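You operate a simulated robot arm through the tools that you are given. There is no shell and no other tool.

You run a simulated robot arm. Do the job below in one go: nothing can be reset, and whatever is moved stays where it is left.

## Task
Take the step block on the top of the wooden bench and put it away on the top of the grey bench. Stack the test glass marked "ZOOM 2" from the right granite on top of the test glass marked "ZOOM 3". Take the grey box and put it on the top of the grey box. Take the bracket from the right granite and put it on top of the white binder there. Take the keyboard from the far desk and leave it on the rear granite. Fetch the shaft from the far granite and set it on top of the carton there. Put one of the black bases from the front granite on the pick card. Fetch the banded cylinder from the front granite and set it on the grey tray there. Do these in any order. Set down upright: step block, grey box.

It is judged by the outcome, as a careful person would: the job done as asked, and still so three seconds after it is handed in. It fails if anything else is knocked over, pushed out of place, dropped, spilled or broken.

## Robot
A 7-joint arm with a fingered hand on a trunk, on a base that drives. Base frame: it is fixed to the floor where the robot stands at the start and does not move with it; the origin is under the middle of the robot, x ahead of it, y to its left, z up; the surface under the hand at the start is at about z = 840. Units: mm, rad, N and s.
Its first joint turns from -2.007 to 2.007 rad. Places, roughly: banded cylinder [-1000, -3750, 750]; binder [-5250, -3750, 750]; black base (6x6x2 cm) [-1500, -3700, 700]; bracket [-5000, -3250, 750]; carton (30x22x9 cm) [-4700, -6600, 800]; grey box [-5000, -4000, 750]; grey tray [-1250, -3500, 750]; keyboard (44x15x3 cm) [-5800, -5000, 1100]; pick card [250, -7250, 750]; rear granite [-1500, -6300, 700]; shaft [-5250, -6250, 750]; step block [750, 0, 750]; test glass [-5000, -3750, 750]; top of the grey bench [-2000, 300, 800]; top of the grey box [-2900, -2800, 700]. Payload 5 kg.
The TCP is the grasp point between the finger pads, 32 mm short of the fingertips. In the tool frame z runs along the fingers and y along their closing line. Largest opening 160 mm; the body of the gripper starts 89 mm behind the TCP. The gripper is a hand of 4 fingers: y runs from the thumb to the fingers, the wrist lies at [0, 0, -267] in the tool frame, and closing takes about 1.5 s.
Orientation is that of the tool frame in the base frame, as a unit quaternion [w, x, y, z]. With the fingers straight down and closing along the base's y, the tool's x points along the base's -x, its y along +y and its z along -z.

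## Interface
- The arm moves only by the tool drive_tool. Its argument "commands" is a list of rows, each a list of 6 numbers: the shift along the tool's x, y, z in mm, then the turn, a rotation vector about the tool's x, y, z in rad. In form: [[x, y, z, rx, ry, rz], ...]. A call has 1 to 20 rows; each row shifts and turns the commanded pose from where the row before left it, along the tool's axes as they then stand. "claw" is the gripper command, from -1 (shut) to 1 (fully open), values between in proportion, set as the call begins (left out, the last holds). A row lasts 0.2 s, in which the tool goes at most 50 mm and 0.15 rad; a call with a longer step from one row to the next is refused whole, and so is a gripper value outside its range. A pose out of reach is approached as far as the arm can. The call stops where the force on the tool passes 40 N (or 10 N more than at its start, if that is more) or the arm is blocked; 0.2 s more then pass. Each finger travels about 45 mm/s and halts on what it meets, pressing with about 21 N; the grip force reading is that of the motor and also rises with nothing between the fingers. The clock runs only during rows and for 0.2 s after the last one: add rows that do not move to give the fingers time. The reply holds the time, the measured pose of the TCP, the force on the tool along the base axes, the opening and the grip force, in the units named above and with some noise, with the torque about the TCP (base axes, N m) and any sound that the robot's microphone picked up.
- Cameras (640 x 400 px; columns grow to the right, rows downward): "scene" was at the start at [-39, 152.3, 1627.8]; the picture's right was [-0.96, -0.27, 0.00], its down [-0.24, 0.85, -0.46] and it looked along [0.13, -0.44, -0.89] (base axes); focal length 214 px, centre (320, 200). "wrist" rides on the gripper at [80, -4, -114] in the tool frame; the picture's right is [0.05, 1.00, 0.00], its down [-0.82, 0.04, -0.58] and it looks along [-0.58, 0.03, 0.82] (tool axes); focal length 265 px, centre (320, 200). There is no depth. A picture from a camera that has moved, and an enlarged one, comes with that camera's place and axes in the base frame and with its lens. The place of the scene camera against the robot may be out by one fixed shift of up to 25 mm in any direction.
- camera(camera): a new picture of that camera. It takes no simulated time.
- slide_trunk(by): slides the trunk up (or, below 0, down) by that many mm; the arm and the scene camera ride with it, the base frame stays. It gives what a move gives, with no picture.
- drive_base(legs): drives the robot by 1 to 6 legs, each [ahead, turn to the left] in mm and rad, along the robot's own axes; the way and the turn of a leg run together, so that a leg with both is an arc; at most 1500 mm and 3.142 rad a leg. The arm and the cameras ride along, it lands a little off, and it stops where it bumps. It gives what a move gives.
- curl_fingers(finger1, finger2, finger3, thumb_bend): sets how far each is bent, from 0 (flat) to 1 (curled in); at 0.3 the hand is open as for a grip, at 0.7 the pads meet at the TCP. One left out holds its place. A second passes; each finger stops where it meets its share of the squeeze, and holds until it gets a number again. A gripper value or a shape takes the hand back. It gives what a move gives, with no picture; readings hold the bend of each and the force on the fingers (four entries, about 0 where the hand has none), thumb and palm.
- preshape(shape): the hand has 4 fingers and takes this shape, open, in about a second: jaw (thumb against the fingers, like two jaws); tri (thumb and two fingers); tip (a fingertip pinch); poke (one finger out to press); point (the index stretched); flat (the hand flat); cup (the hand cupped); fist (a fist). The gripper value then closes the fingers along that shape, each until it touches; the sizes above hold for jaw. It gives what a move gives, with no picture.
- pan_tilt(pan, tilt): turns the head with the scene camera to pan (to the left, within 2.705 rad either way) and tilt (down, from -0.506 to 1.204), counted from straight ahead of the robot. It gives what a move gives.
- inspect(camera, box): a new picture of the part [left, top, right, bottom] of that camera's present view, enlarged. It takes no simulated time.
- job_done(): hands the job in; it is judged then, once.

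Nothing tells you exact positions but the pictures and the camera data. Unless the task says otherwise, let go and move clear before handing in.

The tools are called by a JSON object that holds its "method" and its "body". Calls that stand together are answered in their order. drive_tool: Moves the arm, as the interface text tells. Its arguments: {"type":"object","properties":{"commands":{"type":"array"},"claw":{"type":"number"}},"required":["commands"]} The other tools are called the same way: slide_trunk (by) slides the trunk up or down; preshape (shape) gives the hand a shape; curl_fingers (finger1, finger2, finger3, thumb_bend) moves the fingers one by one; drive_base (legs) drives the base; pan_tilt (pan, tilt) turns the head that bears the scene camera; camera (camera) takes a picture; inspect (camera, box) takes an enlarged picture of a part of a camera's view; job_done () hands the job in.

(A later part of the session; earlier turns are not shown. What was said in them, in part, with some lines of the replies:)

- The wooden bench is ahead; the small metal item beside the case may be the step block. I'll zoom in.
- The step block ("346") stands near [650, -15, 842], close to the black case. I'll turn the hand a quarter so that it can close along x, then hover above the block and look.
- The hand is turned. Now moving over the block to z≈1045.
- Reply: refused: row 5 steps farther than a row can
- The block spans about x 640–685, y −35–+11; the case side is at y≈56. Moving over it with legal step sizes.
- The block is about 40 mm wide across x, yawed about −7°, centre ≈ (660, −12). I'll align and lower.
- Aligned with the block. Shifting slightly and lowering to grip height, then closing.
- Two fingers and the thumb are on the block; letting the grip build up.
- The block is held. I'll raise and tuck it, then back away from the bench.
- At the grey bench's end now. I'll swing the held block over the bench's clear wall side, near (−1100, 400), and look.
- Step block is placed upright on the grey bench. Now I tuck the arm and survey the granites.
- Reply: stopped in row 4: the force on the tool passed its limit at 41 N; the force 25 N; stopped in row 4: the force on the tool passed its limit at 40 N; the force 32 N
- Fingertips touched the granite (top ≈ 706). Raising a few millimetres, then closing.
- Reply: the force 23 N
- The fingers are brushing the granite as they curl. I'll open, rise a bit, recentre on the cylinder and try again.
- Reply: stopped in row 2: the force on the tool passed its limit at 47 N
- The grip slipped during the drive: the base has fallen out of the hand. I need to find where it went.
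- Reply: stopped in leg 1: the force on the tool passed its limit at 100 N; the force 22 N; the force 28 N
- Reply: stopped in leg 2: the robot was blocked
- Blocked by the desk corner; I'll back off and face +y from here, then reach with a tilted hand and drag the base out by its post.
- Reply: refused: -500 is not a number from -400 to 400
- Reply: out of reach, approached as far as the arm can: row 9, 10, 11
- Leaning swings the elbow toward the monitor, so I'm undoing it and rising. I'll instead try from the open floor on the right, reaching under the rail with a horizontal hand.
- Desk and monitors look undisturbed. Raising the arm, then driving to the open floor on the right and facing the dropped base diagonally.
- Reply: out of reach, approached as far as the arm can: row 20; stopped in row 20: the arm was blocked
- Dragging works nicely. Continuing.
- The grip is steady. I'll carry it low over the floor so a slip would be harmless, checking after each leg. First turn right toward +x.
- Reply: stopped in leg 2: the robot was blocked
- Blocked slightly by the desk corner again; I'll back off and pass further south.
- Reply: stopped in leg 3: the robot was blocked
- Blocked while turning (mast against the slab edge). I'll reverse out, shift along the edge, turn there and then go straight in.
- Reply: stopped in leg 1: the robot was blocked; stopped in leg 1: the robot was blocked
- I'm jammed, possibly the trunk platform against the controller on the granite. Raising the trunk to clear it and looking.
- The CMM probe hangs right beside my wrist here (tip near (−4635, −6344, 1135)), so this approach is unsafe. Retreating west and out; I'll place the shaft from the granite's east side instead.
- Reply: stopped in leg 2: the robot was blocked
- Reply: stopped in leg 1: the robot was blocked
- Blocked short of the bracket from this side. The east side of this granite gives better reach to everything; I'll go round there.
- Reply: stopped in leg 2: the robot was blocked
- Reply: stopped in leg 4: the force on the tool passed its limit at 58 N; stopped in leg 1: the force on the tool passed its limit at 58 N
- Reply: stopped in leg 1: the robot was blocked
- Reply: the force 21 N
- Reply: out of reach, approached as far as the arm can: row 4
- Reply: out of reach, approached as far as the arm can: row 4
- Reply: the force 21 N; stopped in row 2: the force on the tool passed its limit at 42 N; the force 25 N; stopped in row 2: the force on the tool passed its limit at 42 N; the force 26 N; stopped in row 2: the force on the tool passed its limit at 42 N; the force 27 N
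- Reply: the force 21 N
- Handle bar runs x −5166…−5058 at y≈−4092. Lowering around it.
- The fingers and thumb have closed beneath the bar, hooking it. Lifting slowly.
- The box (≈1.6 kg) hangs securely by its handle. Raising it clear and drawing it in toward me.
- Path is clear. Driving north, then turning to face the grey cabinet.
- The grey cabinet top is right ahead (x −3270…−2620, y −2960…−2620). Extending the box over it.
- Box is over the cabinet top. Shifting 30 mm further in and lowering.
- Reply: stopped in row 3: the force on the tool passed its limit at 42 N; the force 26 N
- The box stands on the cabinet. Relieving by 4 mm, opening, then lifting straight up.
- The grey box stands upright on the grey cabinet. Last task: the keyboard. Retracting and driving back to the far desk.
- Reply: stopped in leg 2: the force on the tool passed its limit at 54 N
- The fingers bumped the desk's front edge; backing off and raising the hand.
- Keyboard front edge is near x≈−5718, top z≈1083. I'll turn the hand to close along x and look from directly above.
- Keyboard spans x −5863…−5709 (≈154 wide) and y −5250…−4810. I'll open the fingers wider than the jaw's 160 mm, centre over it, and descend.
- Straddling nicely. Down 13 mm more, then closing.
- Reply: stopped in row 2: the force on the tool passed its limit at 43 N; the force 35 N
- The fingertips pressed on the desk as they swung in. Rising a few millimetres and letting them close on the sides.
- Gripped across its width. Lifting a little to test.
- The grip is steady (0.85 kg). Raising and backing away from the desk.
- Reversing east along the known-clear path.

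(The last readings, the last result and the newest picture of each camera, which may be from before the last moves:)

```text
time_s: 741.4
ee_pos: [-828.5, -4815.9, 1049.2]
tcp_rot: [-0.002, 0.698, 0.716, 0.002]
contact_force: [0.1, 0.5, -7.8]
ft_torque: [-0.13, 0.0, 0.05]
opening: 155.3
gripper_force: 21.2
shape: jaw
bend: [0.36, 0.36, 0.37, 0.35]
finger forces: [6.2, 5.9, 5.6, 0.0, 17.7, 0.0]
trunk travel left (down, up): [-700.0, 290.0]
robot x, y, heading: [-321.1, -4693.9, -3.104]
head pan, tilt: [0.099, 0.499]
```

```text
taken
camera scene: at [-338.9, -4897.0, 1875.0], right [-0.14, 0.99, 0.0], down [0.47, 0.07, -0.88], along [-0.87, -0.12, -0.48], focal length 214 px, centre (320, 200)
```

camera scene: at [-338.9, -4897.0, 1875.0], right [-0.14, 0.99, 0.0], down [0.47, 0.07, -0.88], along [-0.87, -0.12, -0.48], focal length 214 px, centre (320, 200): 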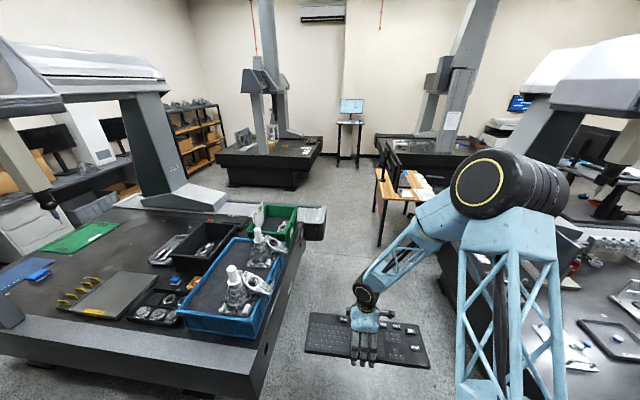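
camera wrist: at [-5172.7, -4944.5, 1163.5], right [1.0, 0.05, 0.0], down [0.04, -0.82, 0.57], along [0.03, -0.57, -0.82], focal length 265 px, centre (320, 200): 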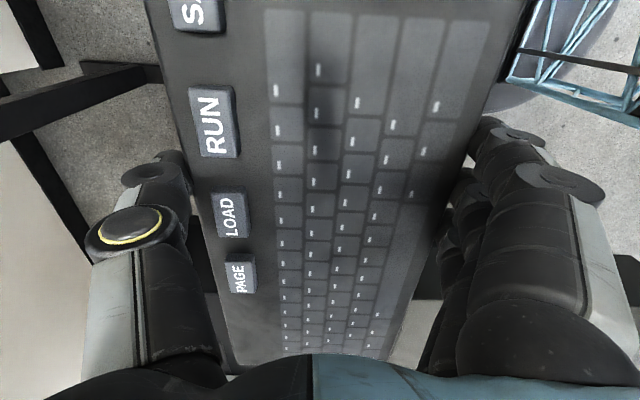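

Wonderful view of the rear granite: a free area lies around (−1170, −6800), west of the near column. Turning down the aisle.

{"method": "drive_base", "body": {"legs": [[0, 0.8]]}}

{"method": "drive_base", "body": {"legs": [[0, 0.733]]}}

{"method": "drive_base", "body": {"legs": [[1200, 0]]}}

{"method": "camera", "body": {"camera": "scene"}}

```text
time_s: 744.0
ee_pos: [-587.8, -5144.2, 1050.1]
tcp_rot: [-0.002, 0.365, 0.931, 0.001]
contact_force: [0.2, -1.1, -8.7]
ft_torque: [-0.08, -0.08, 0.0]
opening: 155.3
gripper_force: 20.3
shape: jaw
bend: [0.36, 0.36, 0.37, 0.35]
finger forces: [6.1, 5.7, 5.5, 0.0, 17.1, 0.0]
trunk travel left (down, up): [-700.0, 290.0]
robot x, y, heading: [-322.1, -4694.2, -2.303]
head pan, tilt: [0.099, 0.499]
```

```text
time_s: 746.4
ee_pos: [-227.5, -5210.3, 1050.5]
tcp_rot: [-0.002, 0.017, 1.0, 0.0]
contact_force: [0.6, -0.2, -9.6]
ft_torque: [0.0, -0.13, 0.01]
opening: 155.0
gripper_force: 20.5
shape: jaw
bend: [0.36, 0.36, 0.37, 0.35]
finger forces: [5.8, 5.6, 5.4, 0.1, 16.9, 0.0]
trunk travel left (down, up): [-700.0, 290.0]
robot x, y, heading: [-321.1, -4691.6, -1.596]
head pan, tilt: [0.099, 0.499]
```

```text
time_s: 752.4
ee_pos: [-276.5, -6401.1, 1049.0]
tcp_rot: [-0.003, 0.027, 1.0, 0.0]
contact_force: [0.3, -0.5, -8.4]
ft_torque: [0.01, -0.12, -0.01]
opening: 155.4
gripper_force: 21.1
shape: jaw
bend: [0.36, 0.36, 0.37, 0.35]
finger forces: [5.9, 5.7, 5.4, 0.0, 17.0, 0.0]
trunk travel left (down, up): [-700.0, 290.0]
robot x, y, heading: [-357.9, -5881.6, -1.609]
head pan, tilt: [0.099, 0.499]
```

```text
taken
camera scene: at [-143.9, -5912.2, 1874.9], right [-1.0, -0.06, 0.0], down [-0.03, 0.48, -0.88], along [0.05, -0.88, -0.48], focal length 214 px, centre (320, 200)
```

scene: 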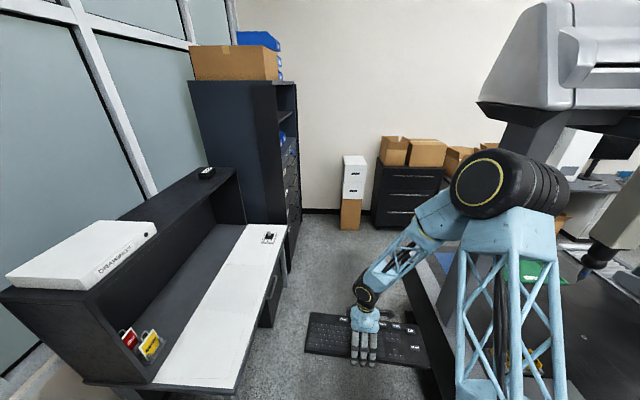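

{"method": "drive_base", "body": {"legs": [[0, 0.1], [1090, 0]]}}

{"method": "pan_tilt", "body": {"pan": -1.3, "tilt": 0.6}}

{"method": "camera", "body": {"camera": "scene"}}

```text
time_s: 758.5
ee_pos: [-193.1, -7477.6, 1048.7]
tcp_rot: [-0.003, -0.009, 1.0, -0.001]
contact_force: [-0.4, 0.4, -9.5]
ft_torque: [0.03, -0.07, 0.01]
opening: 155.5
gripper_force: 21.1
shape: jaw
bend: [0.36, 0.36, 0.37, 0.35]
finger forces: [5.9, 5.6, 5.4, 0.1, 17.0, 0.1]
trunk travel left (down, up): [-700.0, 290.0]
robot x, y, heading: [-309.1, -6964.4, -1.544]
head pan, tilt: [0.099, 0.499]
```

```text
time_s: 760.1
ee_pos: [-192.9, -7477.9, 1049.5]
tcp_rot: [-0.002, -0.009, 1.0, 0.0]
contact_force: [0.7, 0.6, -8.4]
ft_torque: [-0.01, -0.13, 0.0]
opening: 155.2
gripper_force: 21.0
shape: jaw
bend: [0.36, 0.36, 0.37, 0.35]
finger forces: [6.0, 5.7, 5.3, 0.0, 17.0, 0.0]
trunk travel left (down, up): [-700.0, 290.0]
robot x, y, heading: [-311.7, -6973.2, -1.54]
head pan, tilt: [-1.3, 0.6]
```

```text
taken
camera scene: at [-190.7, -6917.7, 1865.9], right [-0.3, 0.96, 0.0], down [0.54, 0.17, -0.83], along [-0.79, -0.24, -0.56], focal length 214 px, centre (320, 200)
```

scene: 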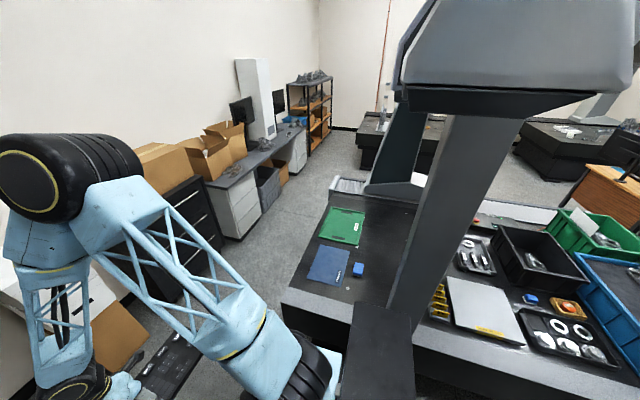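

The blue block is near (−1125, −6937) and yellow blocks near y≈−6540; the free strip is y −6900…−6560 west of the column. I'll turn the keyboard to point outward, lower the trunk, and then swing right.

{"method": "drive_tool", "body": {"commands": [[0, 0, -30, 0, 0, 0], [0, 0, -30, 0, 0, 0], [0, 0, -30, 0, 0, 0], [18, 0, 0, 0, 0, 0.1], [18, 0, 0, 0, 0, 0], [18, 0, 0, 0, 0, 0], [18, 0, 0, 0, 0, 0], [18, 0, 0, 0, 0, 0], [0, 0, 0, 0, 0, 0.12], [0, 0, 0, 0, 0, 0.13], [0, 0, 0, 0, 0, 0.13], [0, 0, 0, 0, 0, 0.13], [0, 0, 0, 0, 0, 0.13], [0, 0, 0, 0, 0, 0.13], [0, 0, 0, 0, 0, 0.13], [0, 0, 0, 0, 0, 0.13], [0, 0, 0, 0, 0, 0.13], [0, 0, 0, 0, 0, 0.13], [0, 0, 0, 0, 0, 0.1], [0, 0, 0, 0, 0, 0.08]]}}

{"method": "slide_trunk", "body": {"by": -200}}

{"method": "camera", "body": {"camera": "wrist"}}

```text
time_s: 764.3
ee_pos: [-281.5, -7472.6, 1139.0]
tcp_rot: [-0.002, 0.701, 0.714, -0.002]
contact_force: [-0.5, -0.3, -9.0]
ft_torque: [-0.13, -0.01, 0.02]
opening: 155.4
gripper_force: 21.2
shape: jaw
bend: [0.36, 0.36, 0.37, 0.35]
finger forces: [6.0, 5.9, 5.8, 0.0, 17.4, 0.0]
trunk travel left (down, up): [-700.0, 290.0]
robot x, y, heading: [-309.9, -6966.5, -1.545]
head pan, tilt: [-1.3, 0.6]
```

```text
time_s: 766.4
ee_pos: [-282.7, -7471.4, 940.1]
tcp_rot: [-0.002, 0.7, 0.714, -0.002]
contact_force: [0.7, 0.3, -8.5]
ft_torque: [-0.16, -0.02, -0.03]
opening: 155.2
gripper_force: 21.0
shape: jaw
bend: [0.36, 0.36, 0.37, 0.35]
finger forces: [6.0, 5.9, 5.7, 0.1, 17.3, 0.0]
trunk travel left (down, up): [-500.0, 490.0]
robot x, y, heading: [-310.9, -6966.2, -1.543]
head pan, tilt: [-1.3, 0.6]
```

```text
taken
camera wrist: at [-286.6, -7391.0, 1053.7], right [1.0, 0.07, 0.0], down [0.06, -0.81, 0.58], along [0.04, -0.58, -0.82], focal length 265 px, centre (320, 200)
```

wrist: 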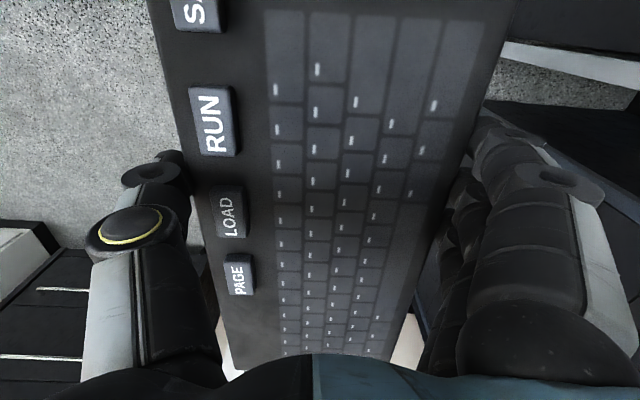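

Keyboard points outward now. Turning right toward the granite.

{"method": "drive_base", "body": {"legs": [[0, -0.8]]}}

{"method": "drive_base", "body": {"legs": [[0, -0.79]]}}

{"method": "pan_tilt", "body": {"pan": 0, "tilt": 0.7}}

{"method": "camera", "body": {"camera": "scene"}}

{"method": "camera", "body": {"camera": "wrist"}}

```text
time_s: 769.1
ee_pos: [-660.0, -7333.0, 940.1]
tcp_rot: [-0.003, 0.927, 0.375, -0.001]
contact_force: [-0.2, -0.2, -9.7]
ft_torque: [-0.13, 0.09, -0.01]
opening: 155.3
gripper_force: 20.9
shape: jaw
bend: [0.36, 0.36, 0.37, 0.35]
finger forces: [6.0, 5.7, 5.7, 0.0, 17.4, 0.0]
trunk travel left (down, up): [-500.0, 490.0]
robot x, y, heading: [-309.9, -6965.8, -2.363]
head pan, tilt: [-1.3, 0.6]
```

```text
time_s: 771.7
ee_pos: [-816.6, -6970.5, 941.2]
tcp_rot: [-0.003, 1.0, -0.015, 0.0]
contact_force: [-0.4, -0.3, -9.3]
ft_torque: [0.03, 0.1, 0.0]
opening: 155.2
gripper_force: 21.0
shape: jaw
bend: [0.36, 0.36, 0.37, 0.35]
finger forces: [6.0, 5.9, 5.7, 0.1, 17.4, 0.1]
trunk travel left (down, up): [-500.0, 490.0]
robot x, y, heading: [-312.0, -6968.9, 3.124]
head pan, tilt: [-1.3, 0.6]
```

```text
time_s: 773.1
ee_pos: [-817.2, -6971.0, 940.4]
tcp_rot: [-0.003, 1.0, -0.016, 0.001]
contact_force: [-0.3, 1.1, -8.5]
ft_torque: [-0.01, 0.12, -0.01]
opening: 155.3
gripper_force: 20.7
shape: jaw
bend: [0.36, 0.36, 0.37, 0.35]
finger forces: [6.0, 5.7, 5.7, 0.0, 17.4, 0.1]
trunk travel left (down, up): [-500.0, 490.0]
robot x, y, heading: [-314.7, -6967.1, 3.122]
head pan, tilt: [0.0, 0.7]
```

```text
taken
camera scene: at [-337.4, -7159.5, 1657.2], right [0.02, 1.0, 0.0], down [0.64, -0.01, -0.76], along [-0.76, 0.02, -0.64], focal length 214 px, centre (320, 200)
```

scene: 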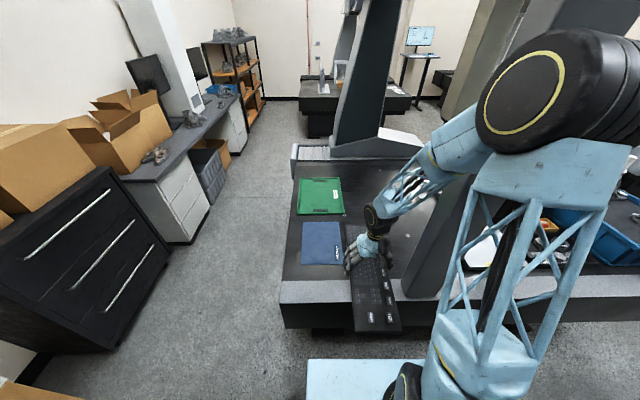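

```text
taken
camera wrist: at [-735.2, -6968.9, 1053.6], right [0.02, -1.0, 0.0], down [-0.82, -0.02, 0.58], along [-0.58, -0.01, -0.82], focal length 265 px, centre (320, 200)
```

wrist: 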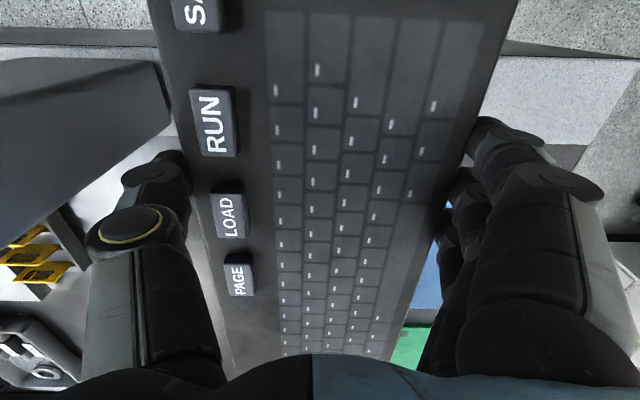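

The column is close on the north side; shifting 35 mm south, then extending west past it.

{"method": "drive_tool", "body": {"commands": [[0, 18, 0, 0, 0, 0], [0, 18, 0, 0, 0, 0], [-30, 0, 0, 0, 0, 0], [-35, 0, 0, 0, 0, 0], [-35, 0, 0, 0, 0, 0], [-35, 0, 0, 0, 0, 0], [-35, 0, 0, 0, 0, 0], [-35, 0, 0, 0, 0, 0], [-35, 0, 0, 0, 0, 0], [-35, 0, 0, 0, 0, 0], [-35, 0, 0, 0, 0, 0], [-35, 0, 0, 0, 0, 0], [-30, 0, 0, 0, 0, 0], [0, 0, 0, 0, 0, 0]]}}

{"method": "camera", "body": {"camera": "wrist"}}

{"method": "camera", "body": {"camera": "scene"}}

```text
time_s: 776.1
ee_pos: [-1195.0, -6996.8, 940.7]
tcp_rot: [-0.003, 1.0, -0.015, 0.001]
contact_force: [-0.6, -0.3, -8.3]
ft_torque: [0.03, 0.1, 0.0]
opening: 155.1
gripper_force: 21.0
shape: jaw
bend: [0.36, 0.36, 0.37, 0.35]
finger forces: [6.0, 5.9, 5.8, 0.1, 17.6, 0.1]
trunk travel left (down, up): [-500.0, 490.0]
robot x, y, heading: [-311.8, -6966.8, 3.124]
head pan, tilt: [0.0, 0.7]
```

```text
taken
camera wrist: at [-1114.0, -6995.0, 1054.5], right [0.02, -1.0, 0.0], down [-0.82, -0.02, 0.58], along [-0.58, -0.01, -0.82], focal length 265 px, centre (320, 200)
```

wrist: 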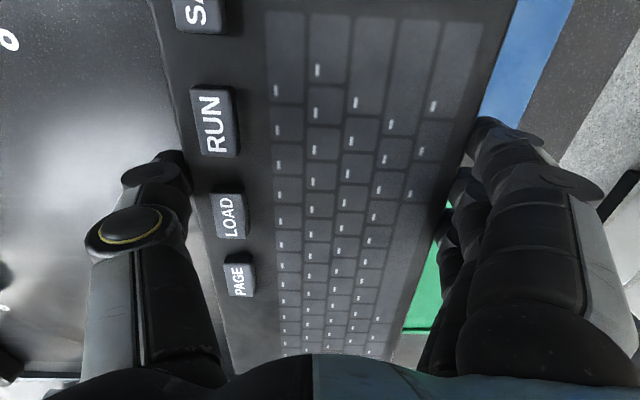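

```text
taken
camera scene: at [-337.9, -7159.7, 1657.3], right [0.02, 1.0, 0.0], down [0.64, -0.01, -0.76], along [-0.76, 0.02, -0.64], focal length 214 px, centre (320, 200)
```

scene: 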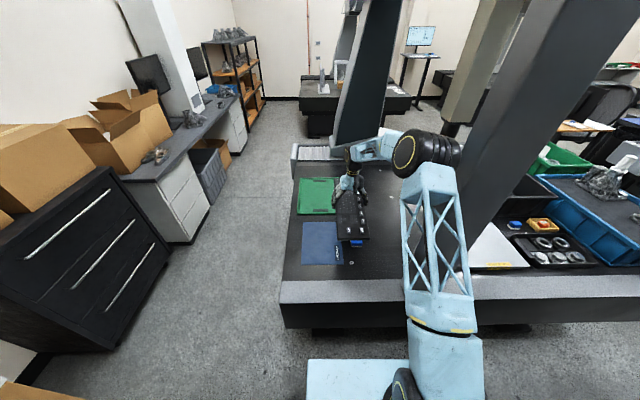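

Reaching further north from here would bring the arm against the column, and the blue block is below. The clear spot is west of the plate, around (−1340, −6560), reachable from further up the aisle. Retracting first.

{"method": "drive_tool", "body": {"commands": [[30, 0, 0, 0, 0, 0], [35, 0, 0, 0, 0, 0], [35, 0, 0, 0, 0, 0], [35, 0, 0, 0, 0, 0], [35, 0, 0, 0, 0, 0], [35, 0, 0, 0, 0, 0], [35, 0, 0, 0, 0, 0], [35, 0, 0, 0, 0, 0], [35, 0, 0, 0, 0, 0], [35, 0, 0, 0, 0, 0], [30, 0, 0, 0, 0, 0], [0, 0, 0, 0, 0, 0]]}}

{"method": "drive_base", "body": {"legs": [[0, 0.8]]}}

{"method": "drive_base", "body": {"legs": [[0, 0.629]]}}

{"method": "camera", "body": {"camera": "wrist"}}

```text
time_s: 778.7
ee_pos: [-818.0, -7005.9, 942.7]
tcp_rot: [-0.002, 1.0, -0.015, -0.001]
contact_force: [0.2, -0.5, -8.9]
ft_torque: [0.02, 0.14, 0.0]
opening: 155.2
gripper_force: 20.8
shape: jaw
bend: [0.36, 0.36, 0.37, 0.35]
finger forces: [6.0, 5.9, 5.9, 0.0, 17.7, 0.0]
trunk travel left (down, up): [-500.0, 490.0]
robot x, y, heading: [-311.2, -6969.9, 3.126]
head pan, tilt: [0.0, 0.7]
```

```text
time_s: 781.3
ee_pos: [-644.2, -7352.1, 940.7]
tcp_rot: [-0.002, 0.931, 0.366, 0.0]
contact_force: [0.3, -0.7, -8.9]
ft_torque: [-0.08, 0.11, 0.0]
opening: 154.9
gripper_force: 21.2
shape: jaw
bend: [0.36, 0.36, 0.37, 0.35]
finger forces: [6.0, 6.0, 5.8, 0.1, 17.6, 0.1]
trunk travel left (down, up): [-500.0, 490.0]
robot x, y, heading: [-310.2, -6966.2, -2.38]
head pan, tilt: [0.0, 0.7]
```

```text
time_s: 783.5
ee_pos: [-359.5, -7473.7, 941.8]
tcp_rot: [-0.001, 0.775, 0.632, -0.002]
contact_force: [0.6, -0.2, -9.0]
ft_torque: [-0.11, 0.04, 0.0]
opening: 155.3
gripper_force: 20.9
shape: jaw
bend: [0.36, 0.36, 0.37, 0.35]
finger forces: [6.0, 5.9, 5.9, 0.0, 17.5, 0.0]
trunk travel left (down, up): [-500.0, 490.0]
robot x, y, heading: [-315.5, -6967.7, -1.763]
head pan, tilt: [0.0, 0.7]
```

```text
taken
camera wrist: at [-345.8, -7393.3, 1055.3], right [0.99, -0.15, 0.0], down [-0.12, -0.81, 0.58], along [-0.09, -0.57, -0.82], focal length 265 px, centre (320, 200)
```

wrist: 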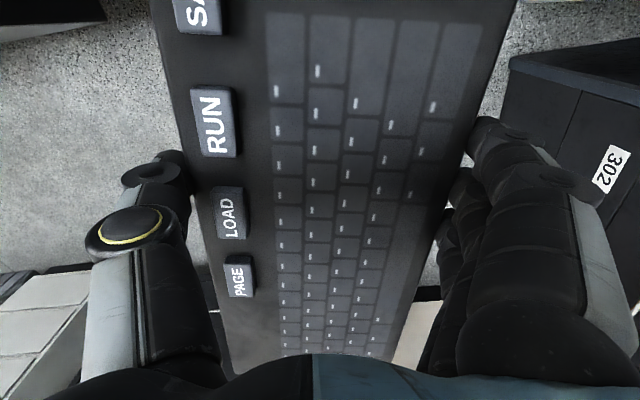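

{"method": "drive_tool", "body": {"commands": [[25, -18, 0, 0, 0, 0], [25, -18, 0, 0, 0, 0], [25, -18, 0, 0, 0, 0], [0, 0, 0, 0, 0, -0.12], [0, 0, 0, 0, 0, -0.13], [0, 0, 0, 0, 0, -0.13], [0, 0, 0, 0, 0, -0.13], [0, 0, 0, 0, 0, -0.13], [0, 0, 0, 0, 0, -0.13], [0, 0, 0, 0, 0, -0.13], [0, 0, 0, 0, 0, -0.13], [0, 0, 0, 0, 0, -0.13], [0, 0, 0, 0, 0, -0.13], [0, 0, 0, 0, 0, -0.13], [0, 0, 0, 0, 0, -0.15], [0, 0, 0, 0, 0, 0]]}}

{"method": "drive_base", "body": {"legs": [[-630, 0]]}}

{"method": "camera", "body": {"camera": "scene"}}

```text
time_s: 786.9
ee_pos: [-396.5, -7389.0, 943.2]
tcp_rot: [-0.003, 0.101, 0.995, 0.0]
contact_force: [0.8, 0.8, -9.7]
ft_torque: [0.0, -0.09, 0.0]
opening: 155.3
gripper_force: 20.6
shape: jaw
bend: [0.36, 0.36, 0.37, 0.35]
finger forces: [6.0, 6.2, 6.2, 0.1, 18.4, 0.0]
trunk travel left (down, up): [-500.0, 490.0]
robot x, y, heading: [-315.2, -6966.5, -1.759]
head pan, tilt: [0.0, 0.7]
```

```text
time_s: 790.3
ee_pos: [-281.1, -6782.4, 942.6]
tcp_rot: [-0.003, 0.105, 0.994, 0.0]
contact_force: [0.3, 0.0, -9.0]
ft_torque: [-0.04, -0.07, 0.01]
opening: 155.2
gripper_force: 21.1
shape: jaw
bend: [0.36, 0.36, 0.37, 0.35]
finger forces: [6.1, 6.2, 6.2, 0.0, 18.3, 0.0]
trunk travel left (down, up): [-500.0, 490.0]
robot x, y, heading: [-190.3, -6360.1, -1.766]
head pan, tilt: [0.0, 0.7]
```

```text
taken
camera scene: at [5.6, -6415.8, 1657.3], right [-0.98, 0.2, 0.0], down [0.13, 0.63, -0.76], along [-0.15, -0.75, -0.64], focal length 214 px, centre (320, 200)
```

scene: 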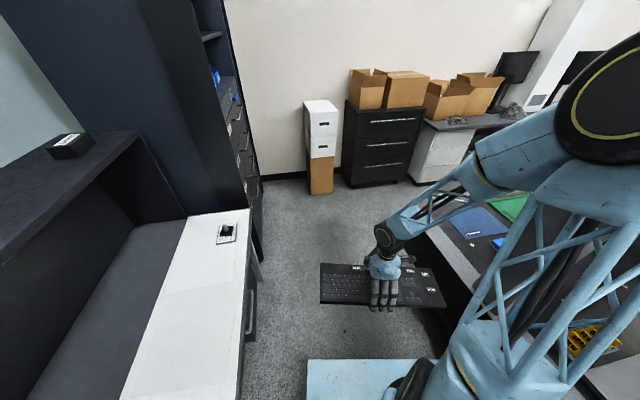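

Now the sweep right with the keyboard held across and tucked in.

{"method": "drive_base", "body": {"legs": [[0, -0.7]]}}

{"method": "camera", "body": {"camera": "wrist"}}

{"method": "drive_base", "body": {"legs": [[0, -0.67]]}}

{"method": "camera", "body": {"camera": "scene"}}

{"method": "camera", "body": {"camera": "wrist"}}

```text
time_s: 792.7
ee_pos: [-534.3, -6621.6, 942.4]
tcp_rot: [-0.002, 0.444, 0.896, 0.003]
contact_force: [-0.3, 0.0, -7.9]
ft_torque: [-0.12, -0.05, 0.03]
opening: 155.3
gripper_force: 21.0
shape: jaw
bend: [0.36, 0.36, 0.37, 0.35]
finger forces: [5.7, 5.9, 6.0, 0.0, 17.6, 0.0]
trunk travel left (down, up): [-500.0, 490.0]
robot x, y, heading: [-191.2, -6360.0, -2.478]
head pan, tilt: [0.0, 0.7]
```

```text
taken
camera wrist: at [-584.8, -6560.8, 1056.0], right [0.76, 0.65, 0.0], down [0.53, -0.63, 0.57], along [0.37, -0.44, -0.82], focal length 265 px, centre (320, 200)
```

wrist: 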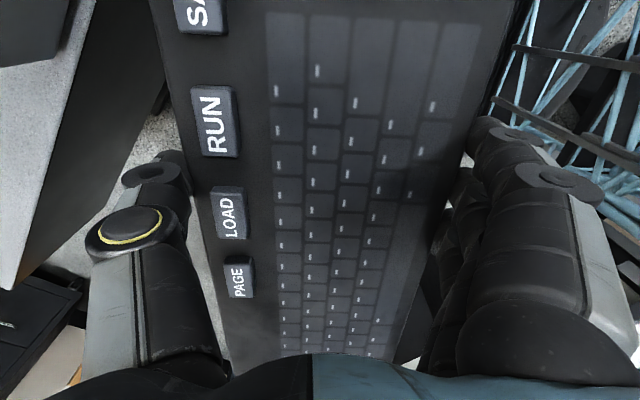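

```text
time_s: 795.0
ee_pos: [-622.3, -6355.7, 941.7]
tcp_rot: [-0.002, 0.711, 0.703, 0.002]
contact_force: [-0.9, -0.1, -9.4]
ft_torque: [-0.1, 0.01, 0.01]
opening: 155.3
gripper_force: 20.5
shape: jaw
bend: [0.36, 0.36, 0.37, 0.35]
finger forces: [5.6, 5.9, 5.8, 0.0, 17.0, 0.1]
trunk travel left (down, up): [-500.0, 490.0]
robot x, y, heading: [-194.0, -6364.0, 3.143]
head pan, tilt: [0.0, 0.7]
```

```text
taken
camera scene: at [-214.4, -6554.4, 1657.3], right [0.0, 1.0, 0.0], down [0.64, 0.0, -0.76], along [-0.76, 0.0, -0.64], focal length 214 px, centre (320, 200)
```

scene: 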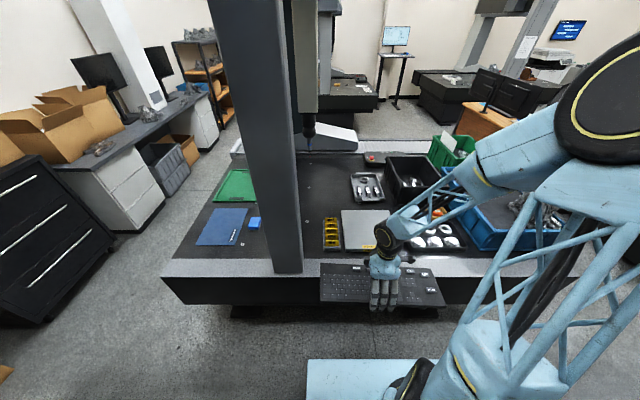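

```text
taken
camera wrist: at [-624.4, -6276.1, 1056.0], right [1.0, 0.04, 0.0], down [0.03, -0.82, 0.57], along [0.02, -0.57, -0.82], focal length 265 px, centre (320, 200)
```

wrist: 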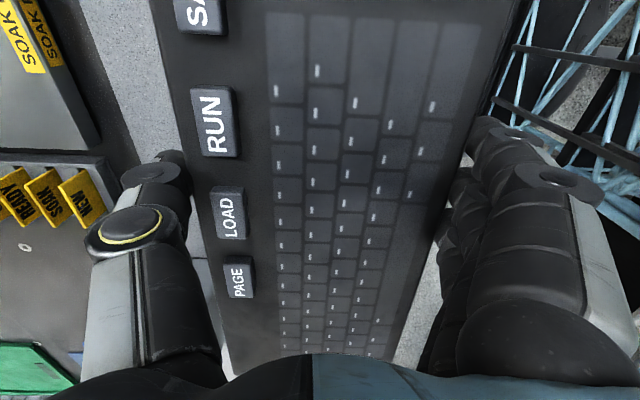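

Facing the rear granite now. The free bare area is x −1265…−1430, y −6350…−6810 (west of plate and yellow holder); the CMM probe hangs near (−1215, −6615, 1190), so I'll come in from the north and low. Driving forward.

{"method": "drive_base", "body": {"legs": [[250, 0]]}}

{"method": "camera", "body": {"camera": "scene"}}

{"method": "camera", "body": {"camera": "wrist"}}

```text
time_s: 796.8
ee_pos: [-867.3, -6356.8, 942.0]
tcp_rot: [-0.001, 0.711, 0.703, 0.003]
contact_force: [0.2, 0.1, -8.4]
ft_torque: [-0.1, 0.0, -0.02]
opening: 155.3
gripper_force: 20.7
shape: jaw
bend: [0.36, 0.36, 0.37, 0.35]
finger forces: [5.7, 5.7, 5.7, 0.0, 17.1, 0.0]
trunk travel left (down, up): [-500.0, 490.0]
robot x, y, heading: [-432.6, -6362.5, 3.141]
head pan, tilt: [0.0, 0.7]
```

```text
taken
camera scene: at [-460.0, -6554.3, 1657.2], right [0.0, 1.0, 0.0], down [0.64, 0.0, -0.76], along [-0.76, 0.0, -0.64], focal length 214 px, centre (320, 200)
```

scene: 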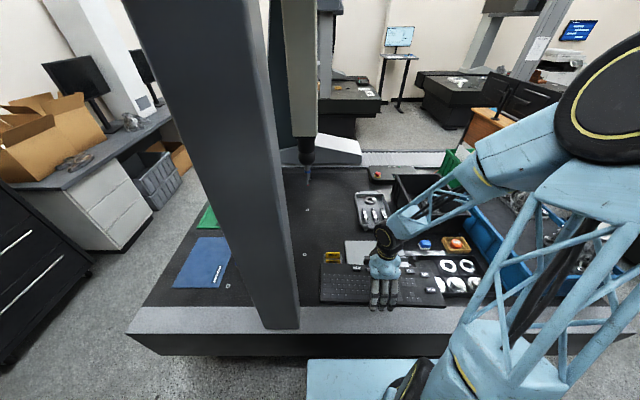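

```text
taken
camera wrist: at [-869.9, -6275.9, 1055.8], right [1.0, 0.04, 0.0], down [0.03, -0.82, 0.57], along [0.02, -0.57, -0.82], focal length 265 px, centre (320, 200)
```

wrist: 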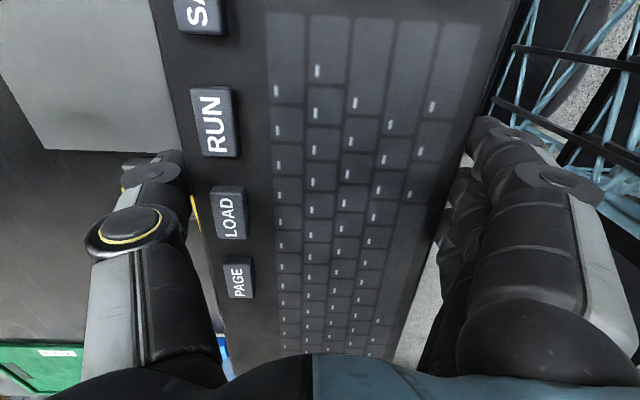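

Probe tip is near (−1132, −6600, 1190). Extending west along y≈−6420, lowering gradually.

{"method": "drive_tool", "body": {"commands": [[-5, -25, 5, 0, 0, 0], [-5, -37, 5, 0, 0, 0], [-5, -37, 5, 0, 0, 0], [-5, -37, 5, 0, 0, 0], [-5, -37, 5, 0, 0, 0], [-5, -37, 5, 0, 0, 0], [-5, -37, 5, 0, 0, 0], [-5, -37, 5, 0, 0, 0], [-5, -37, 5, 0, 0, 0], [-5, -37, 5, 0, 0, 0], [-5, -37, 5, 0, 0, 0], [-5, -37, 5, 0, 0, 0], [-5, -37, 5, 0, 0, 0], [0, 0, 0, 0, 0, 0]]}}

{"method": "camera", "body": {"camera": "scene"}}

{"method": "camera", "body": {"camera": "wrist"}}

```text
time_s: 799.8
ee_pos: [-1338.1, -6413.0, 872.0]
tcp_rot: [-0.002, 0.712, 0.702, 0.003]
contact_force: [-1.1, -0.1, -9.9]
ft_torque: [-0.11, -0.01, -0.01]
opening: 155.0
gripper_force: 20.7
shape: jaw
bend: [0.36, 0.36, 0.37, 0.35]
finger forces: [5.9, 6.0, 5.6, 0.0, 17.6, 0.1]
trunk travel left (down, up): [-500.0, 490.0]
robot x, y, heading: [-438.2, -6359.6, 3.141]
head pan, tilt: [0.0, 0.7]
```

```text
taken
camera scene: at [-460.3, -6554.5, 1657.3], right [0.0, 1.0, 0.0], down [0.64, 0.0, -0.76], along [-0.76, 0.0, -0.64], focal length 214 px, centre (320, 200)
```

scene: 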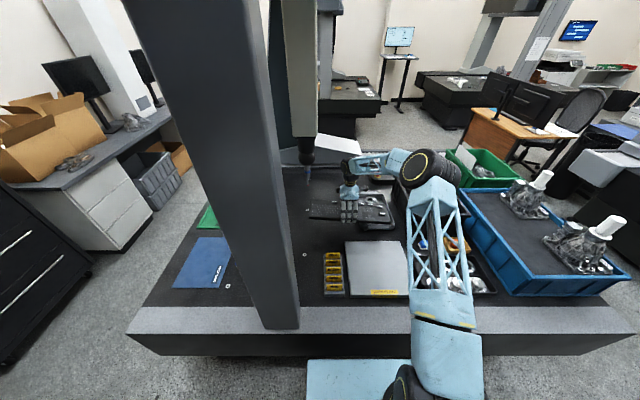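

```text
taken
camera wrist: at [-1339.5, -6332.9, 985.7], right [1.0, 0.04, 0.0], down [0.03, -0.82, 0.57], along [0.02, -0.57, -0.82], focal length 265 px, centre (320, 200)
```

wrist: 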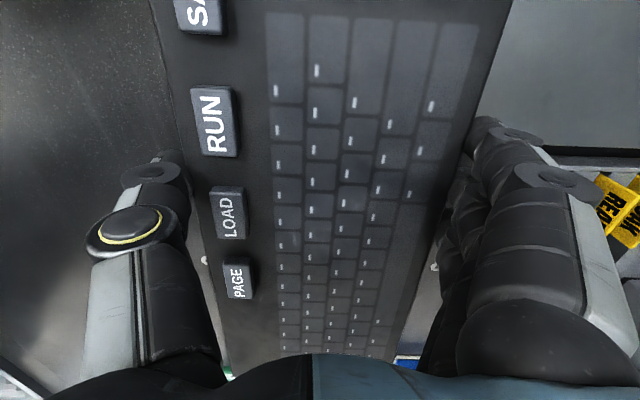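

Clear space lies just south of the keyboard's present spot. Lowering to z≈800 first, then sliding south.

{"method": "drive_tool", "body": {"commands": [[0, -5, 25, 0, 0, 0], [0, -5, 25, 0, 0, 0], [0, -3, 20, 0, 0, 0], [0, 0, 0, 0, 0, 0]]}}

{"method": "drive_tool", "body": {"commands": [[-20, 0, 0, 0, 0, 0], [-20, 0, 0, 0, 0, 0], [-20, 0, 0, 0, 0, 0], [-20, 0, 0, 0, 0, 0], [0, 0, 0, 0, 0, 0]]}}

{"method": "camera", "body": {"camera": "scene"}}

{"method": "camera", "body": {"camera": "wrist"}}

```text
time_s: 800.8
ee_pos: [-1350.3, -6414.4, 805.2]
tcp_rot: [-0.001, 0.711, 0.703, 0.002]
contact_force: [0.4, 0.6, -7.8]
ft_torque: [-0.1, 0.0, 0.02]
opening: 155.4
gripper_force: 20.8
shape: jaw
bend: [0.36, 0.36, 0.37, 0.35]
finger forces: [5.9, 5.9, 5.8, 0.1, 17.5, 0.0]
trunk travel left (down, up): [-500.0, 490.0]
robot x, y, heading: [-437.1, -6362.5, 3.138]
head pan, tilt: [0.0, 0.7]
```

```text
time_s: 802.0
ee_pos: [-1351.8, -6494.3, 803.2]
tcp_rot: [-0.001, 0.712, 0.702, 0.003]
contact_force: [0.6, 0.3, -9.2]
ft_torque: [-0.11, 0.0, -0.01]
opening: 155.5
gripper_force: 21.1
shape: jaw
bend: [0.36, 0.36, 0.37, 0.35]
finger forces: [5.9, 5.8, 5.7, 0.0, 17.3, 0.1]
trunk travel left (down, up): [-500.0, 490.0]
robot x, y, heading: [-436.9, -6362.0, 3.144]
head pan, tilt: [0.0, 0.7]
```

```text
taken
camera scene: at [-460.3, -6554.7, 1657.2], right [0.0, 1.0, 0.0], down [0.64, 0.0, -0.76], along [-0.76, 0.0, -0.64], focal length 214 px, centre (320, 200)
```

scene: 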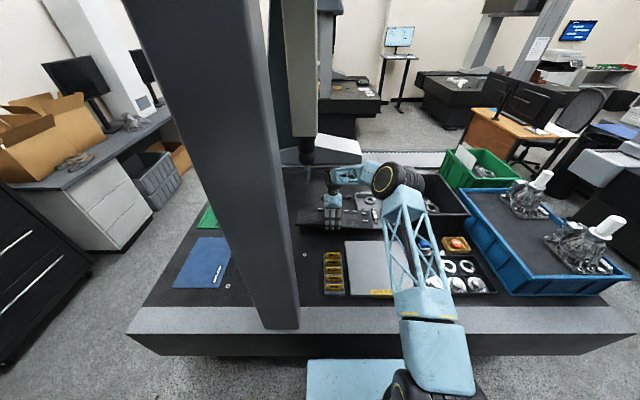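

```text
taken
camera wrist: at [-1354.1, -6413.8, 917.9], right [1.0, 0.04, 0.0], down [0.03, -0.82, 0.57], along [0.02, -0.57, -0.82], focal length 265 px, centre (320, 200)
```

wrist: 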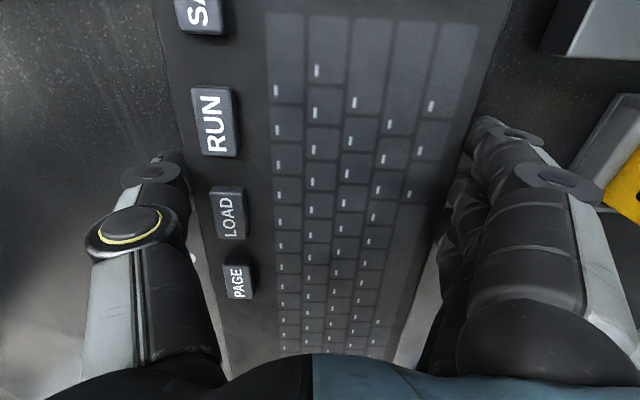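

{"method": "drive_tool", "body": {"commands": [[-20, 0, 0, 0, 0, 0], [-20, 0, 0, 0, 0, 0], [-20, 0, 0, 0, 0, 0], [-15, 0, 0, 0, 0, 0], [0, 0, 0, 0, 0, 0]]}}

{"method": "inspect", "body": {"camera": "scene", "box": [260, 130, 440, 270]}}

{"method": "camera", "body": {"camera": "wrist"}}

```text
time_s: 803.2
ee_pos: [-1351.1, -6569.3, 804.7]
tcp_rot: [-0.001, 0.711, 0.703, 0.002]
contact_force: [-0.7, -0.3, -8.6]
ft_torque: [-0.13, 0.01, 0.01]
opening: 155.3
gripper_force: 20.9
shape: jaw
bend: [0.36, 0.36, 0.37, 0.35]
finger forces: [5.8, 6.0, 5.8, 0.1, 17.4, 0.0]
trunk travel left (down, up): [-500.0, 490.0]
robot x, y, heading: [-436.3, -6360.5, 3.138]
head pan, tilt: [0.0, 0.7]
```

```text
2.86 times, centred on (350, 200) of scene
camera zoom: at [-460.2, -6554.7, 1657.2], right [0.0, 1.0, 0.0], down [0.64, 0.0, -0.76], along [-0.76, 0.0, -0.64], focal length 613 px, centre (234, 200)
```

zoom: 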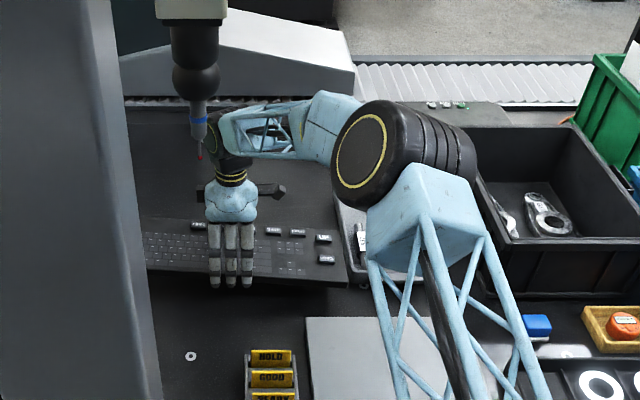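

```text
taken
camera wrist: at [-1354.4, -6488.7, 918.9], right [1.0, 0.04, 0.0], down [0.03, -0.82, 0.57], along [0.02, -0.57, -0.82], focal length 265 px, centre (320, 200)
```

wrist: 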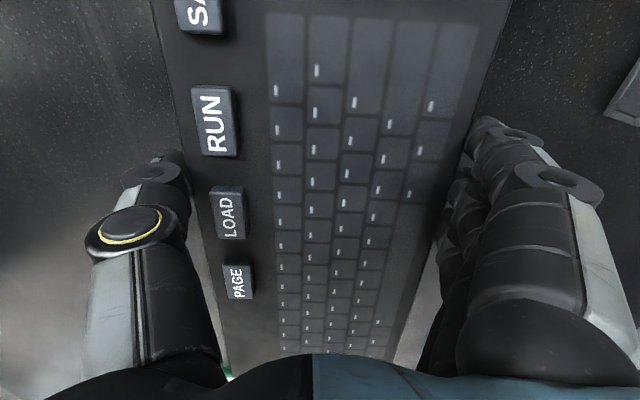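

The keyboard is clear of tray (25 mm), plate (40 mm) and others. Nudging 10 mm south and lowering.

{"method": "drive_tool", "body": {"commands": [[-10, 0, 15, 0, 0, 0], [0, 0, 20, 0, 0, 0], [0, 0, 12, 0, 0, 0], [0, 0, 0, 0, 0, 0]]}}

{"method": "drive_tool", "body": {"commands": [[0, 0, 4, 0, 0, 0], [0, 0, 0, 0, 0, 0]]}}

{"method": "drive_tool", "body": {"commands": [[0, 0, 3, 0, 0, 0], [0, 0, 0, 0, 0, 0]]}}

{"method": "drive_tool", "body": {"commands": [[0, 0, 3, 0, 0, 0], [0, 0, 0, 0, 0, 0]]}}

```text
time_s: 804.2
ee_pos: [-1353.8, -6579.9, 756.7]
tcp_rot: [-0.001, 0.711, 0.703, 0.003]
contact_force: [0.8, -0.1, -7.2]
ft_torque: [0.12, -0.09, -0.1]
opening: 155.0
gripper_force: 21.2
shape: jaw
bend: [0.36, 0.36, 0.37, 0.35]
finger forces: [5.3, 5.9, 6.3, 0.0, 17.1, 0.0]
trunk travel left (down, up): [-500.0, 490.0]
robot x, y, heading: [-437.6, -6362.3, 3.14]
head pan, tilt: [0.0, 0.7]
```

```text
time_s: 804.8
ee_pos: [-1352.2, -6579.3, 755.0]
tcp_rot: [-0.001, 0.711, 0.703, 0.002]
contact_force: [-0.6, -0.5, -5.5]
ft_torque: [0.26, -0.14, 0.05]
opening: 155.2
gripper_force: 21.2
shape: jaw
bend: [0.37, 0.36, 0.37, 0.35]
finger forces: [5.0, 5.6, 6.8, 0.1, 17.6, 0.1]
trunk travel left (down, up): [-500.0, 490.0]
robot x, y, heading: [-439.1, -6362.2, 3.144]
head pan, tilt: [0.0, 0.7]
```

```text
time_s: 805.4
ee_pos: [-1352.0, -6579.2, 751.2]
tcp_rot: [-0.002, 0.711, 0.703, 0.003]
contact_force: [0.4, -0.1, -6.9]
ft_torque: [0.27, -0.13, 0.03]
opening: 155.4
gripper_force: 20.4
shape: jaw
bend: [0.37, 0.36, 0.37, 0.35]
finger forces: [4.8, 5.7, 6.7, 0.0, 17.7, 0.1]
trunk travel left (down, up): [-500.0, 490.0]
robot x, y, heading: [-439.1, -6362.5, 3.143]
head pan, tilt: [0.0, 0.7]
```

```text
time_s: 806.0
ee_pos: [-1352.4, -6579.1, 750.4]
tcp_rot: [-0.001, 0.712, 0.702, 0.003]
contact_force: [0.6, -0.6, -7.1]
ft_torque: [0.29, -0.18, -0.13]
opening: 155.4
gripper_force: 20.2
shape: jaw
bend: [0.37, 0.36, 0.37, 0.35]
finger forces: [4.9, 5.9, 6.8, 0.0, 17.2, 0.0]
trunk travel left (down, up): [-500.0, 490.0]
robot x, y, heading: [-437.0, -6361.2, 3.14]
head pan, tilt: [0.0, 0.7]
```

One end has touched (slight tilt); continuing gently so that it levels.

{"method": "drive_tool", "body": {"commands": [[0, 0, 3, 0, 0, 0], [0, 0, 0, 0, 0, 0]]}}

{"method": "drive_tool", "body": {"commands": [[0, 0, 3, 0, 0, 0], [0, 0, 0, 0, 0, 0]]}}

{"method": "inspect", "body": {"camera": "scene", "box": [260, 130, 440, 270]}}

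```text
time_s: 806.6
ee_pos: [-1352.6, -6579.4, 746.0]
tcp_rot: [-0.001, 0.712, 0.702, 0.002]
contact_force: [-0.2, -0.5, -7.1]
ft_torque: [0.31, -0.14, -0.06]
opening: 155.0
gripper_force: 21.1
shape: jaw
bend: [0.37, 0.36, 0.37, 0.35]
finger forces: [4.9, 6.0, 6.7, 0.1, 17.2, 0.0]
trunk travel left (down, up): [-500.0, 490.0]
robot x, y, heading: [-441.0, -6365.0, 3.14]
head pan, tilt: [0.0, 0.7]
```

```text
time_s: 807.2
ee_pos: [-1352.0, -6579.0, 743.4]
tcp_rot: [-0.001, 0.712, 0.702, 0.001]
contact_force: [-2.4, -0.9, 5.3]
ft_torque: [0.14, -0.64, 0.0]
opening: 155.2
gripper_force: 21.0
shape: jaw
bend: [0.37, 0.37, 0.37, 0.35]
finger forces: [4.7, 5.1, 5.5, 0.1, 18.3, 0.0]
trunk travel left (down, up): [-500.0, 490.0]
robot x, y, heading: [-434.1, -6363.5, 3.141]
head pan, tilt: [0.0, 0.7]
```

```text
2.86 times, centred on (350, 200) of scene
camera zoom: at [-459.2, -6554.5, 1657.4], right [0.0, 1.0, 0.0], down [0.64, 0.0, -0.76], along [-0.76, 0.0, -0.64], focal length 613 px, centre (234, 200)
```

zoom: 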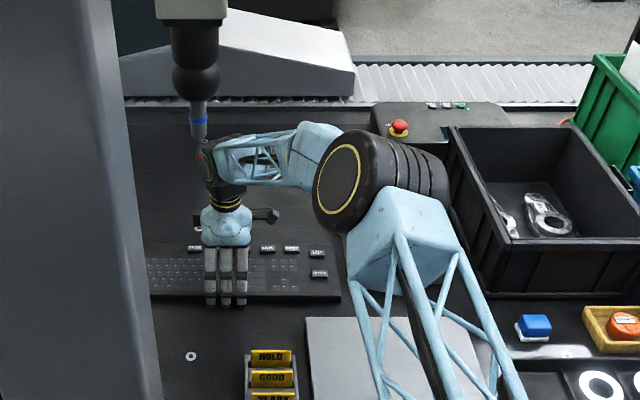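

The keyboard is resting on the granite. Opening the fingers wide and lifting straight up.

{"method": "curl_fingers", "body": {"finger1": 0.2, "finger2": 0.2, "finger3": 0.2, "thumb_bend": 0.2}}

{"method": "drive_tool", "body": {"commands": [[0, 0, -10, 0, 0, 0], [0, 0, -20, 0, 0, 0], [0, 0, -25, 0, 0, 0], [0, 0, 0, 0, 0, 0]]}}

{"method": "camera", "body": {"camera": "wrist"}}

{"method": "inspect", "body": {"camera": "scene", "box": [260, 130, 440, 270]}}

```text
time_s: 808.2
ee_pos: [-1351.9, -6579.7, 743.2]
tcp_rot: [-0.001, 0.711, 0.703, 0.002]
contact_force: [0.0, -0.3, 0.2]
ft_torque: [0.02, 0.02, -0.01]
opening: 193.4
gripper_force: 0.1
shape: fingers
bend: [0.2, 0.2, 0.2, 0.2]
finger forces: [0.1, 0.1, 0.1, 0.0, 0.1, 0.0]
trunk travel left (down, up): [-500.0, 490.0]
robot x, y, heading: [-437.1, -6363.9, 3.139]
head pan, tilt: [0.0, 0.7]
```

```text
time_s: 809.2
ee_pos: [-1353.9, -6580.9, 798.8]
tcp_rot: [-0.002, 0.711, 0.703, 0.002]
contact_force: [-0.6, 0.3, 0.3]
ft_torque: [0.01, 0.0, 0.01]
opening: 193.6
gripper_force: 0.0
shape: fingers
bend: [0.2, 0.2, 0.2, 0.2]
finger forces: [0.0, 0.0, 0.0, 0.1, 0.1, 0.1]
trunk travel left (down, up): [-500.0, 490.0]
robot x, y, heading: [-434.7, -6364.3, 3.141]
head pan, tilt: [0.0, 0.7]
```

```text
taken
camera wrist: at [-1355.3, -6499.7, 913.6], right [1.0, 0.04, 0.0], down [0.03, -0.82, 0.57], along [0.02, -0.57, -0.82], focal length 265 px, centre (320, 200)
```

wrist: 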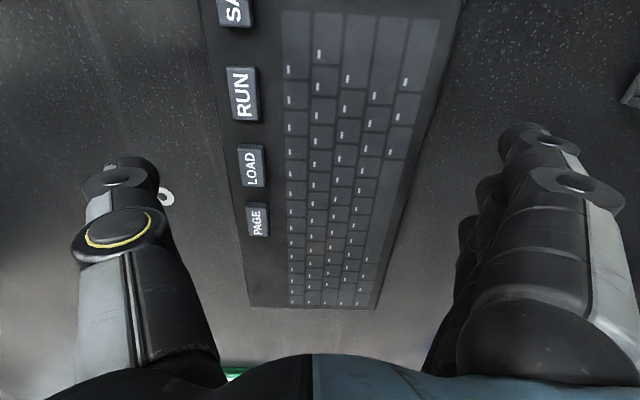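

```text
2.86 times, centred on (350, 200) of scene
camera zoom: at [-459.2, -6554.5, 1657.2], right [0.0, 1.0, 0.0], down [0.64, 0.0, -0.76], along [-0.76, 0.0, -0.64], focal length 613 px, centre (234, 200)
```

zoom: 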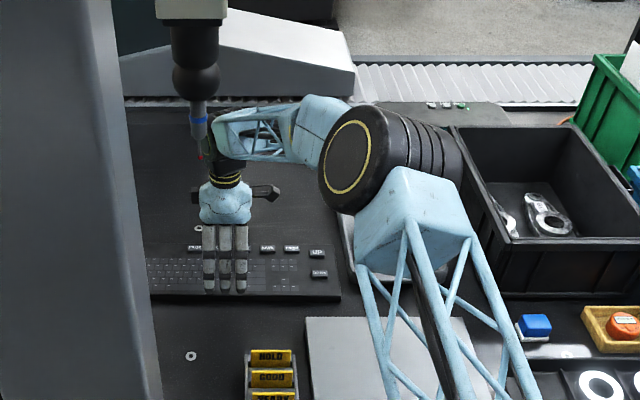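

The keyboard is placed on bare granite. Retreating along the same path: north first, then up and back.

{"method": "drive_tool", "body": {"commands": [[20, 0, 0, 0, 0, 0], [30, 0, 0, 0, 0, 0], [35, 0, 0, 0, 0, 0], [35, 0, 0, 0, 0, 0], [35, 0, 0, 0, 0, 0], [15, 0, 0, 0, 0, 0], [0, 0, -40, 0, 0, 0], [0, 0, -40, 0, 0, 0], [0, 0, -30, 0, 0, 0], [0, 40, 0, 0, 0, 0], [0, 40, 0, 0, 0, 0], [0, 40, 0, 0, 0, 0], [0, 40, 0, 0, 0, 0], [0, 40, 0, 0, 0, 0], [0, 40, 0, 0, 0, 0], [0, 40, 0, 0, 0, 0], [0, 40, 0, 0, 0, 0], [0, 40, 0, 0, 0, 0], [0, 40, 0, 0, 0, 0], [0, 0, 0, 0, 0, 0]]}}

{"method": "camera", "body": {"camera": "scene"}}

{"method": "inspect", "body": {"camera": "scene", "box": [260, 130, 440, 270]}}

```text
time_s: 813.4
ee_pos: [-949.7, -6414.9, 907.6]
tcp_rot: [0.0, 0.711, 0.703, 0.001]
contact_force: [0.1, -0.1, 0.6]
ft_torque: [0.01, 0.03, -0.02]
opening: 194.1
gripper_force: 0.0
shape: fingers
bend: [0.2, 0.2, 0.2, 0.2]
finger forces: [0.0, 0.0, 0.0, 0.1, 0.0, 0.0]
trunk travel left (down, up): [-500.0, 490.0]
robot x, y, heading: [-439.5, -6361.5, 3.142]
head pan, tilt: [0.0, 0.7]
```

```text
taken
camera scene: at [-459.0, -6554.4, 1657.2], right [0.0, 1.0, 0.0], down [0.64, 0.0, -0.76], along [-0.76, 0.0, -0.64], focal length 214 px, centre (320, 200)
```

scene: 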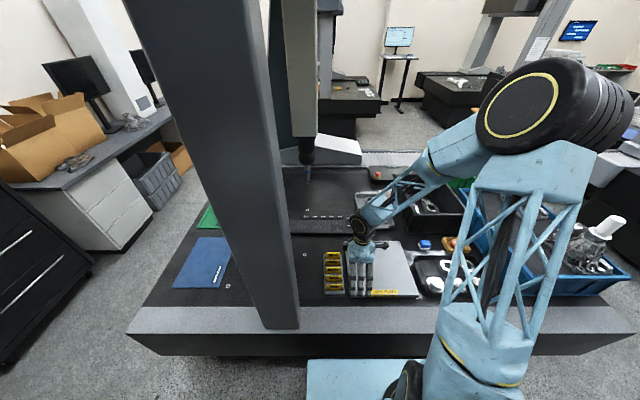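

```text
2.86 times, centred on (350, 200) of scene
camera zoom: at [-459.0, -6554.4, 1657.2], right [0.0, 1.0, 0.0], down [0.64, 0.0, -0.76], along [-0.76, 0.0, -0.64], focal length 613 px, centre (234, 200)
```

zoom: 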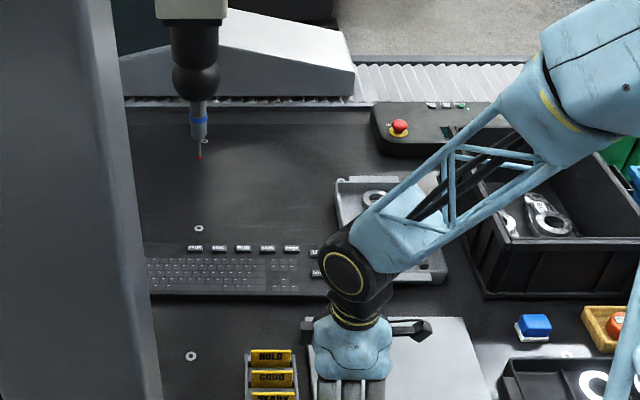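

All eight tasks are done and the hand is clear. Backing off a little before handing in.

{"method": "drive_base", "body": {"legs": [[-180, 0]]}}

{"method": "camera", "body": {"camera": "scene"}}

```text
time_s: 814.9
ee_pos: [-763.8, -6415.6, 908.6]
tcp_rot: [-0.002, 0.712, 0.702, 0.002]
contact_force: [0.3, -0.5, 0.2]
ft_torque: [0.01, 0.02, 0.0]
opening: 194.0
gripper_force: 0.1
shape: fingers
bend: [0.2, 0.2, 0.2, 0.2]
finger forces: [0.0, 0.0, 0.1, 0.0, 0.0, 0.1]
trunk travel left (down, up): [-500.0, 490.0]
robot x, y, heading: [-251.5, -6360.7, 3.142]
head pan, tilt: [0.0, 0.7]
```

```text
taken
camera scene: at [-272.8, -6554.5, 1657.3], right [0.0, 1.0, 0.0], down [0.64, 0.0, -0.77], along [-0.77, 0.0, -0.64], focal length 214 px, centre (320, 200)
```

scene: 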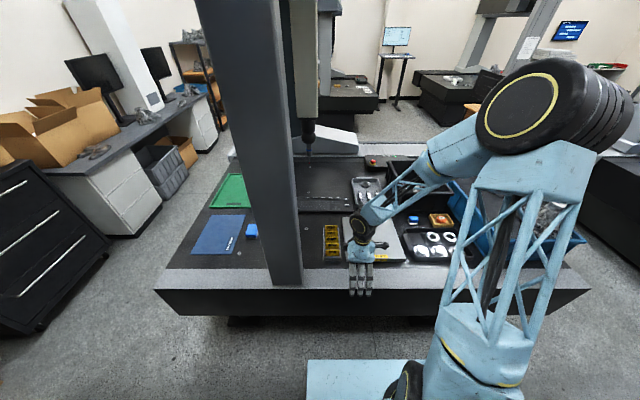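

The keyboard lies on the rear granite, the hand is empty and clear, and the other pieces are where I set them. Handing in.

{"method": "job_done", "body": {}}

```text
The job is handed in.
```

I did all eight moves and handed the job in, but not cleanly: I dropped one of the black bases partway through, and I bumped several things along the way. The outcome hasn't come back to me.

| Item | Where it is now |
|---|---|
| Step block | Upright on the clear wall side of the grey bench |
| Test glass "ZOOM 2" | Stacked squarely on "ZOOM 3" on the right granite |
| Grey box | Upright on the free top of the grey cabinet near (-2914, -2800), which I took to be the "grey box" it should go on |
| Bracket | On the white binder, right at its edge |
| Keyboard | On bare rear granite, about 25 mm from a parts tray |
| Shaft | In the middle of the carton on the far granite |
| Black base | Fully on the pick card |
| Banded cylinder | On the grey tray |

**What went wrong:**
- **Dropped base:** The black base slipped out of the hand on the first carry and ended up on the floor near the front granite's rail. I dragged it out and put that same one on the pick card. The fall may count against the job.
- **Monitor desk:** My thumb hit a monitor stand on the wooden desk at 100 N, and the robot pressed the desk corner twice. The elbow probably also pushed that desk or monitor while I reached for the dropped base. They looked undisturbed afterwards.
- **Far desk:** My fingers hit its front edge at 54 N. I saw no change.
- **Far granite:** The robot jammed against something, possibly the controller on the far granite. The controller looked within about 30 mm of where it started. My wrist may also have touched the measuring probe there, which looked fine afterwards.
- **Right granite:** My hand hit the measuring machine's column at 58 N. The column is fixed.
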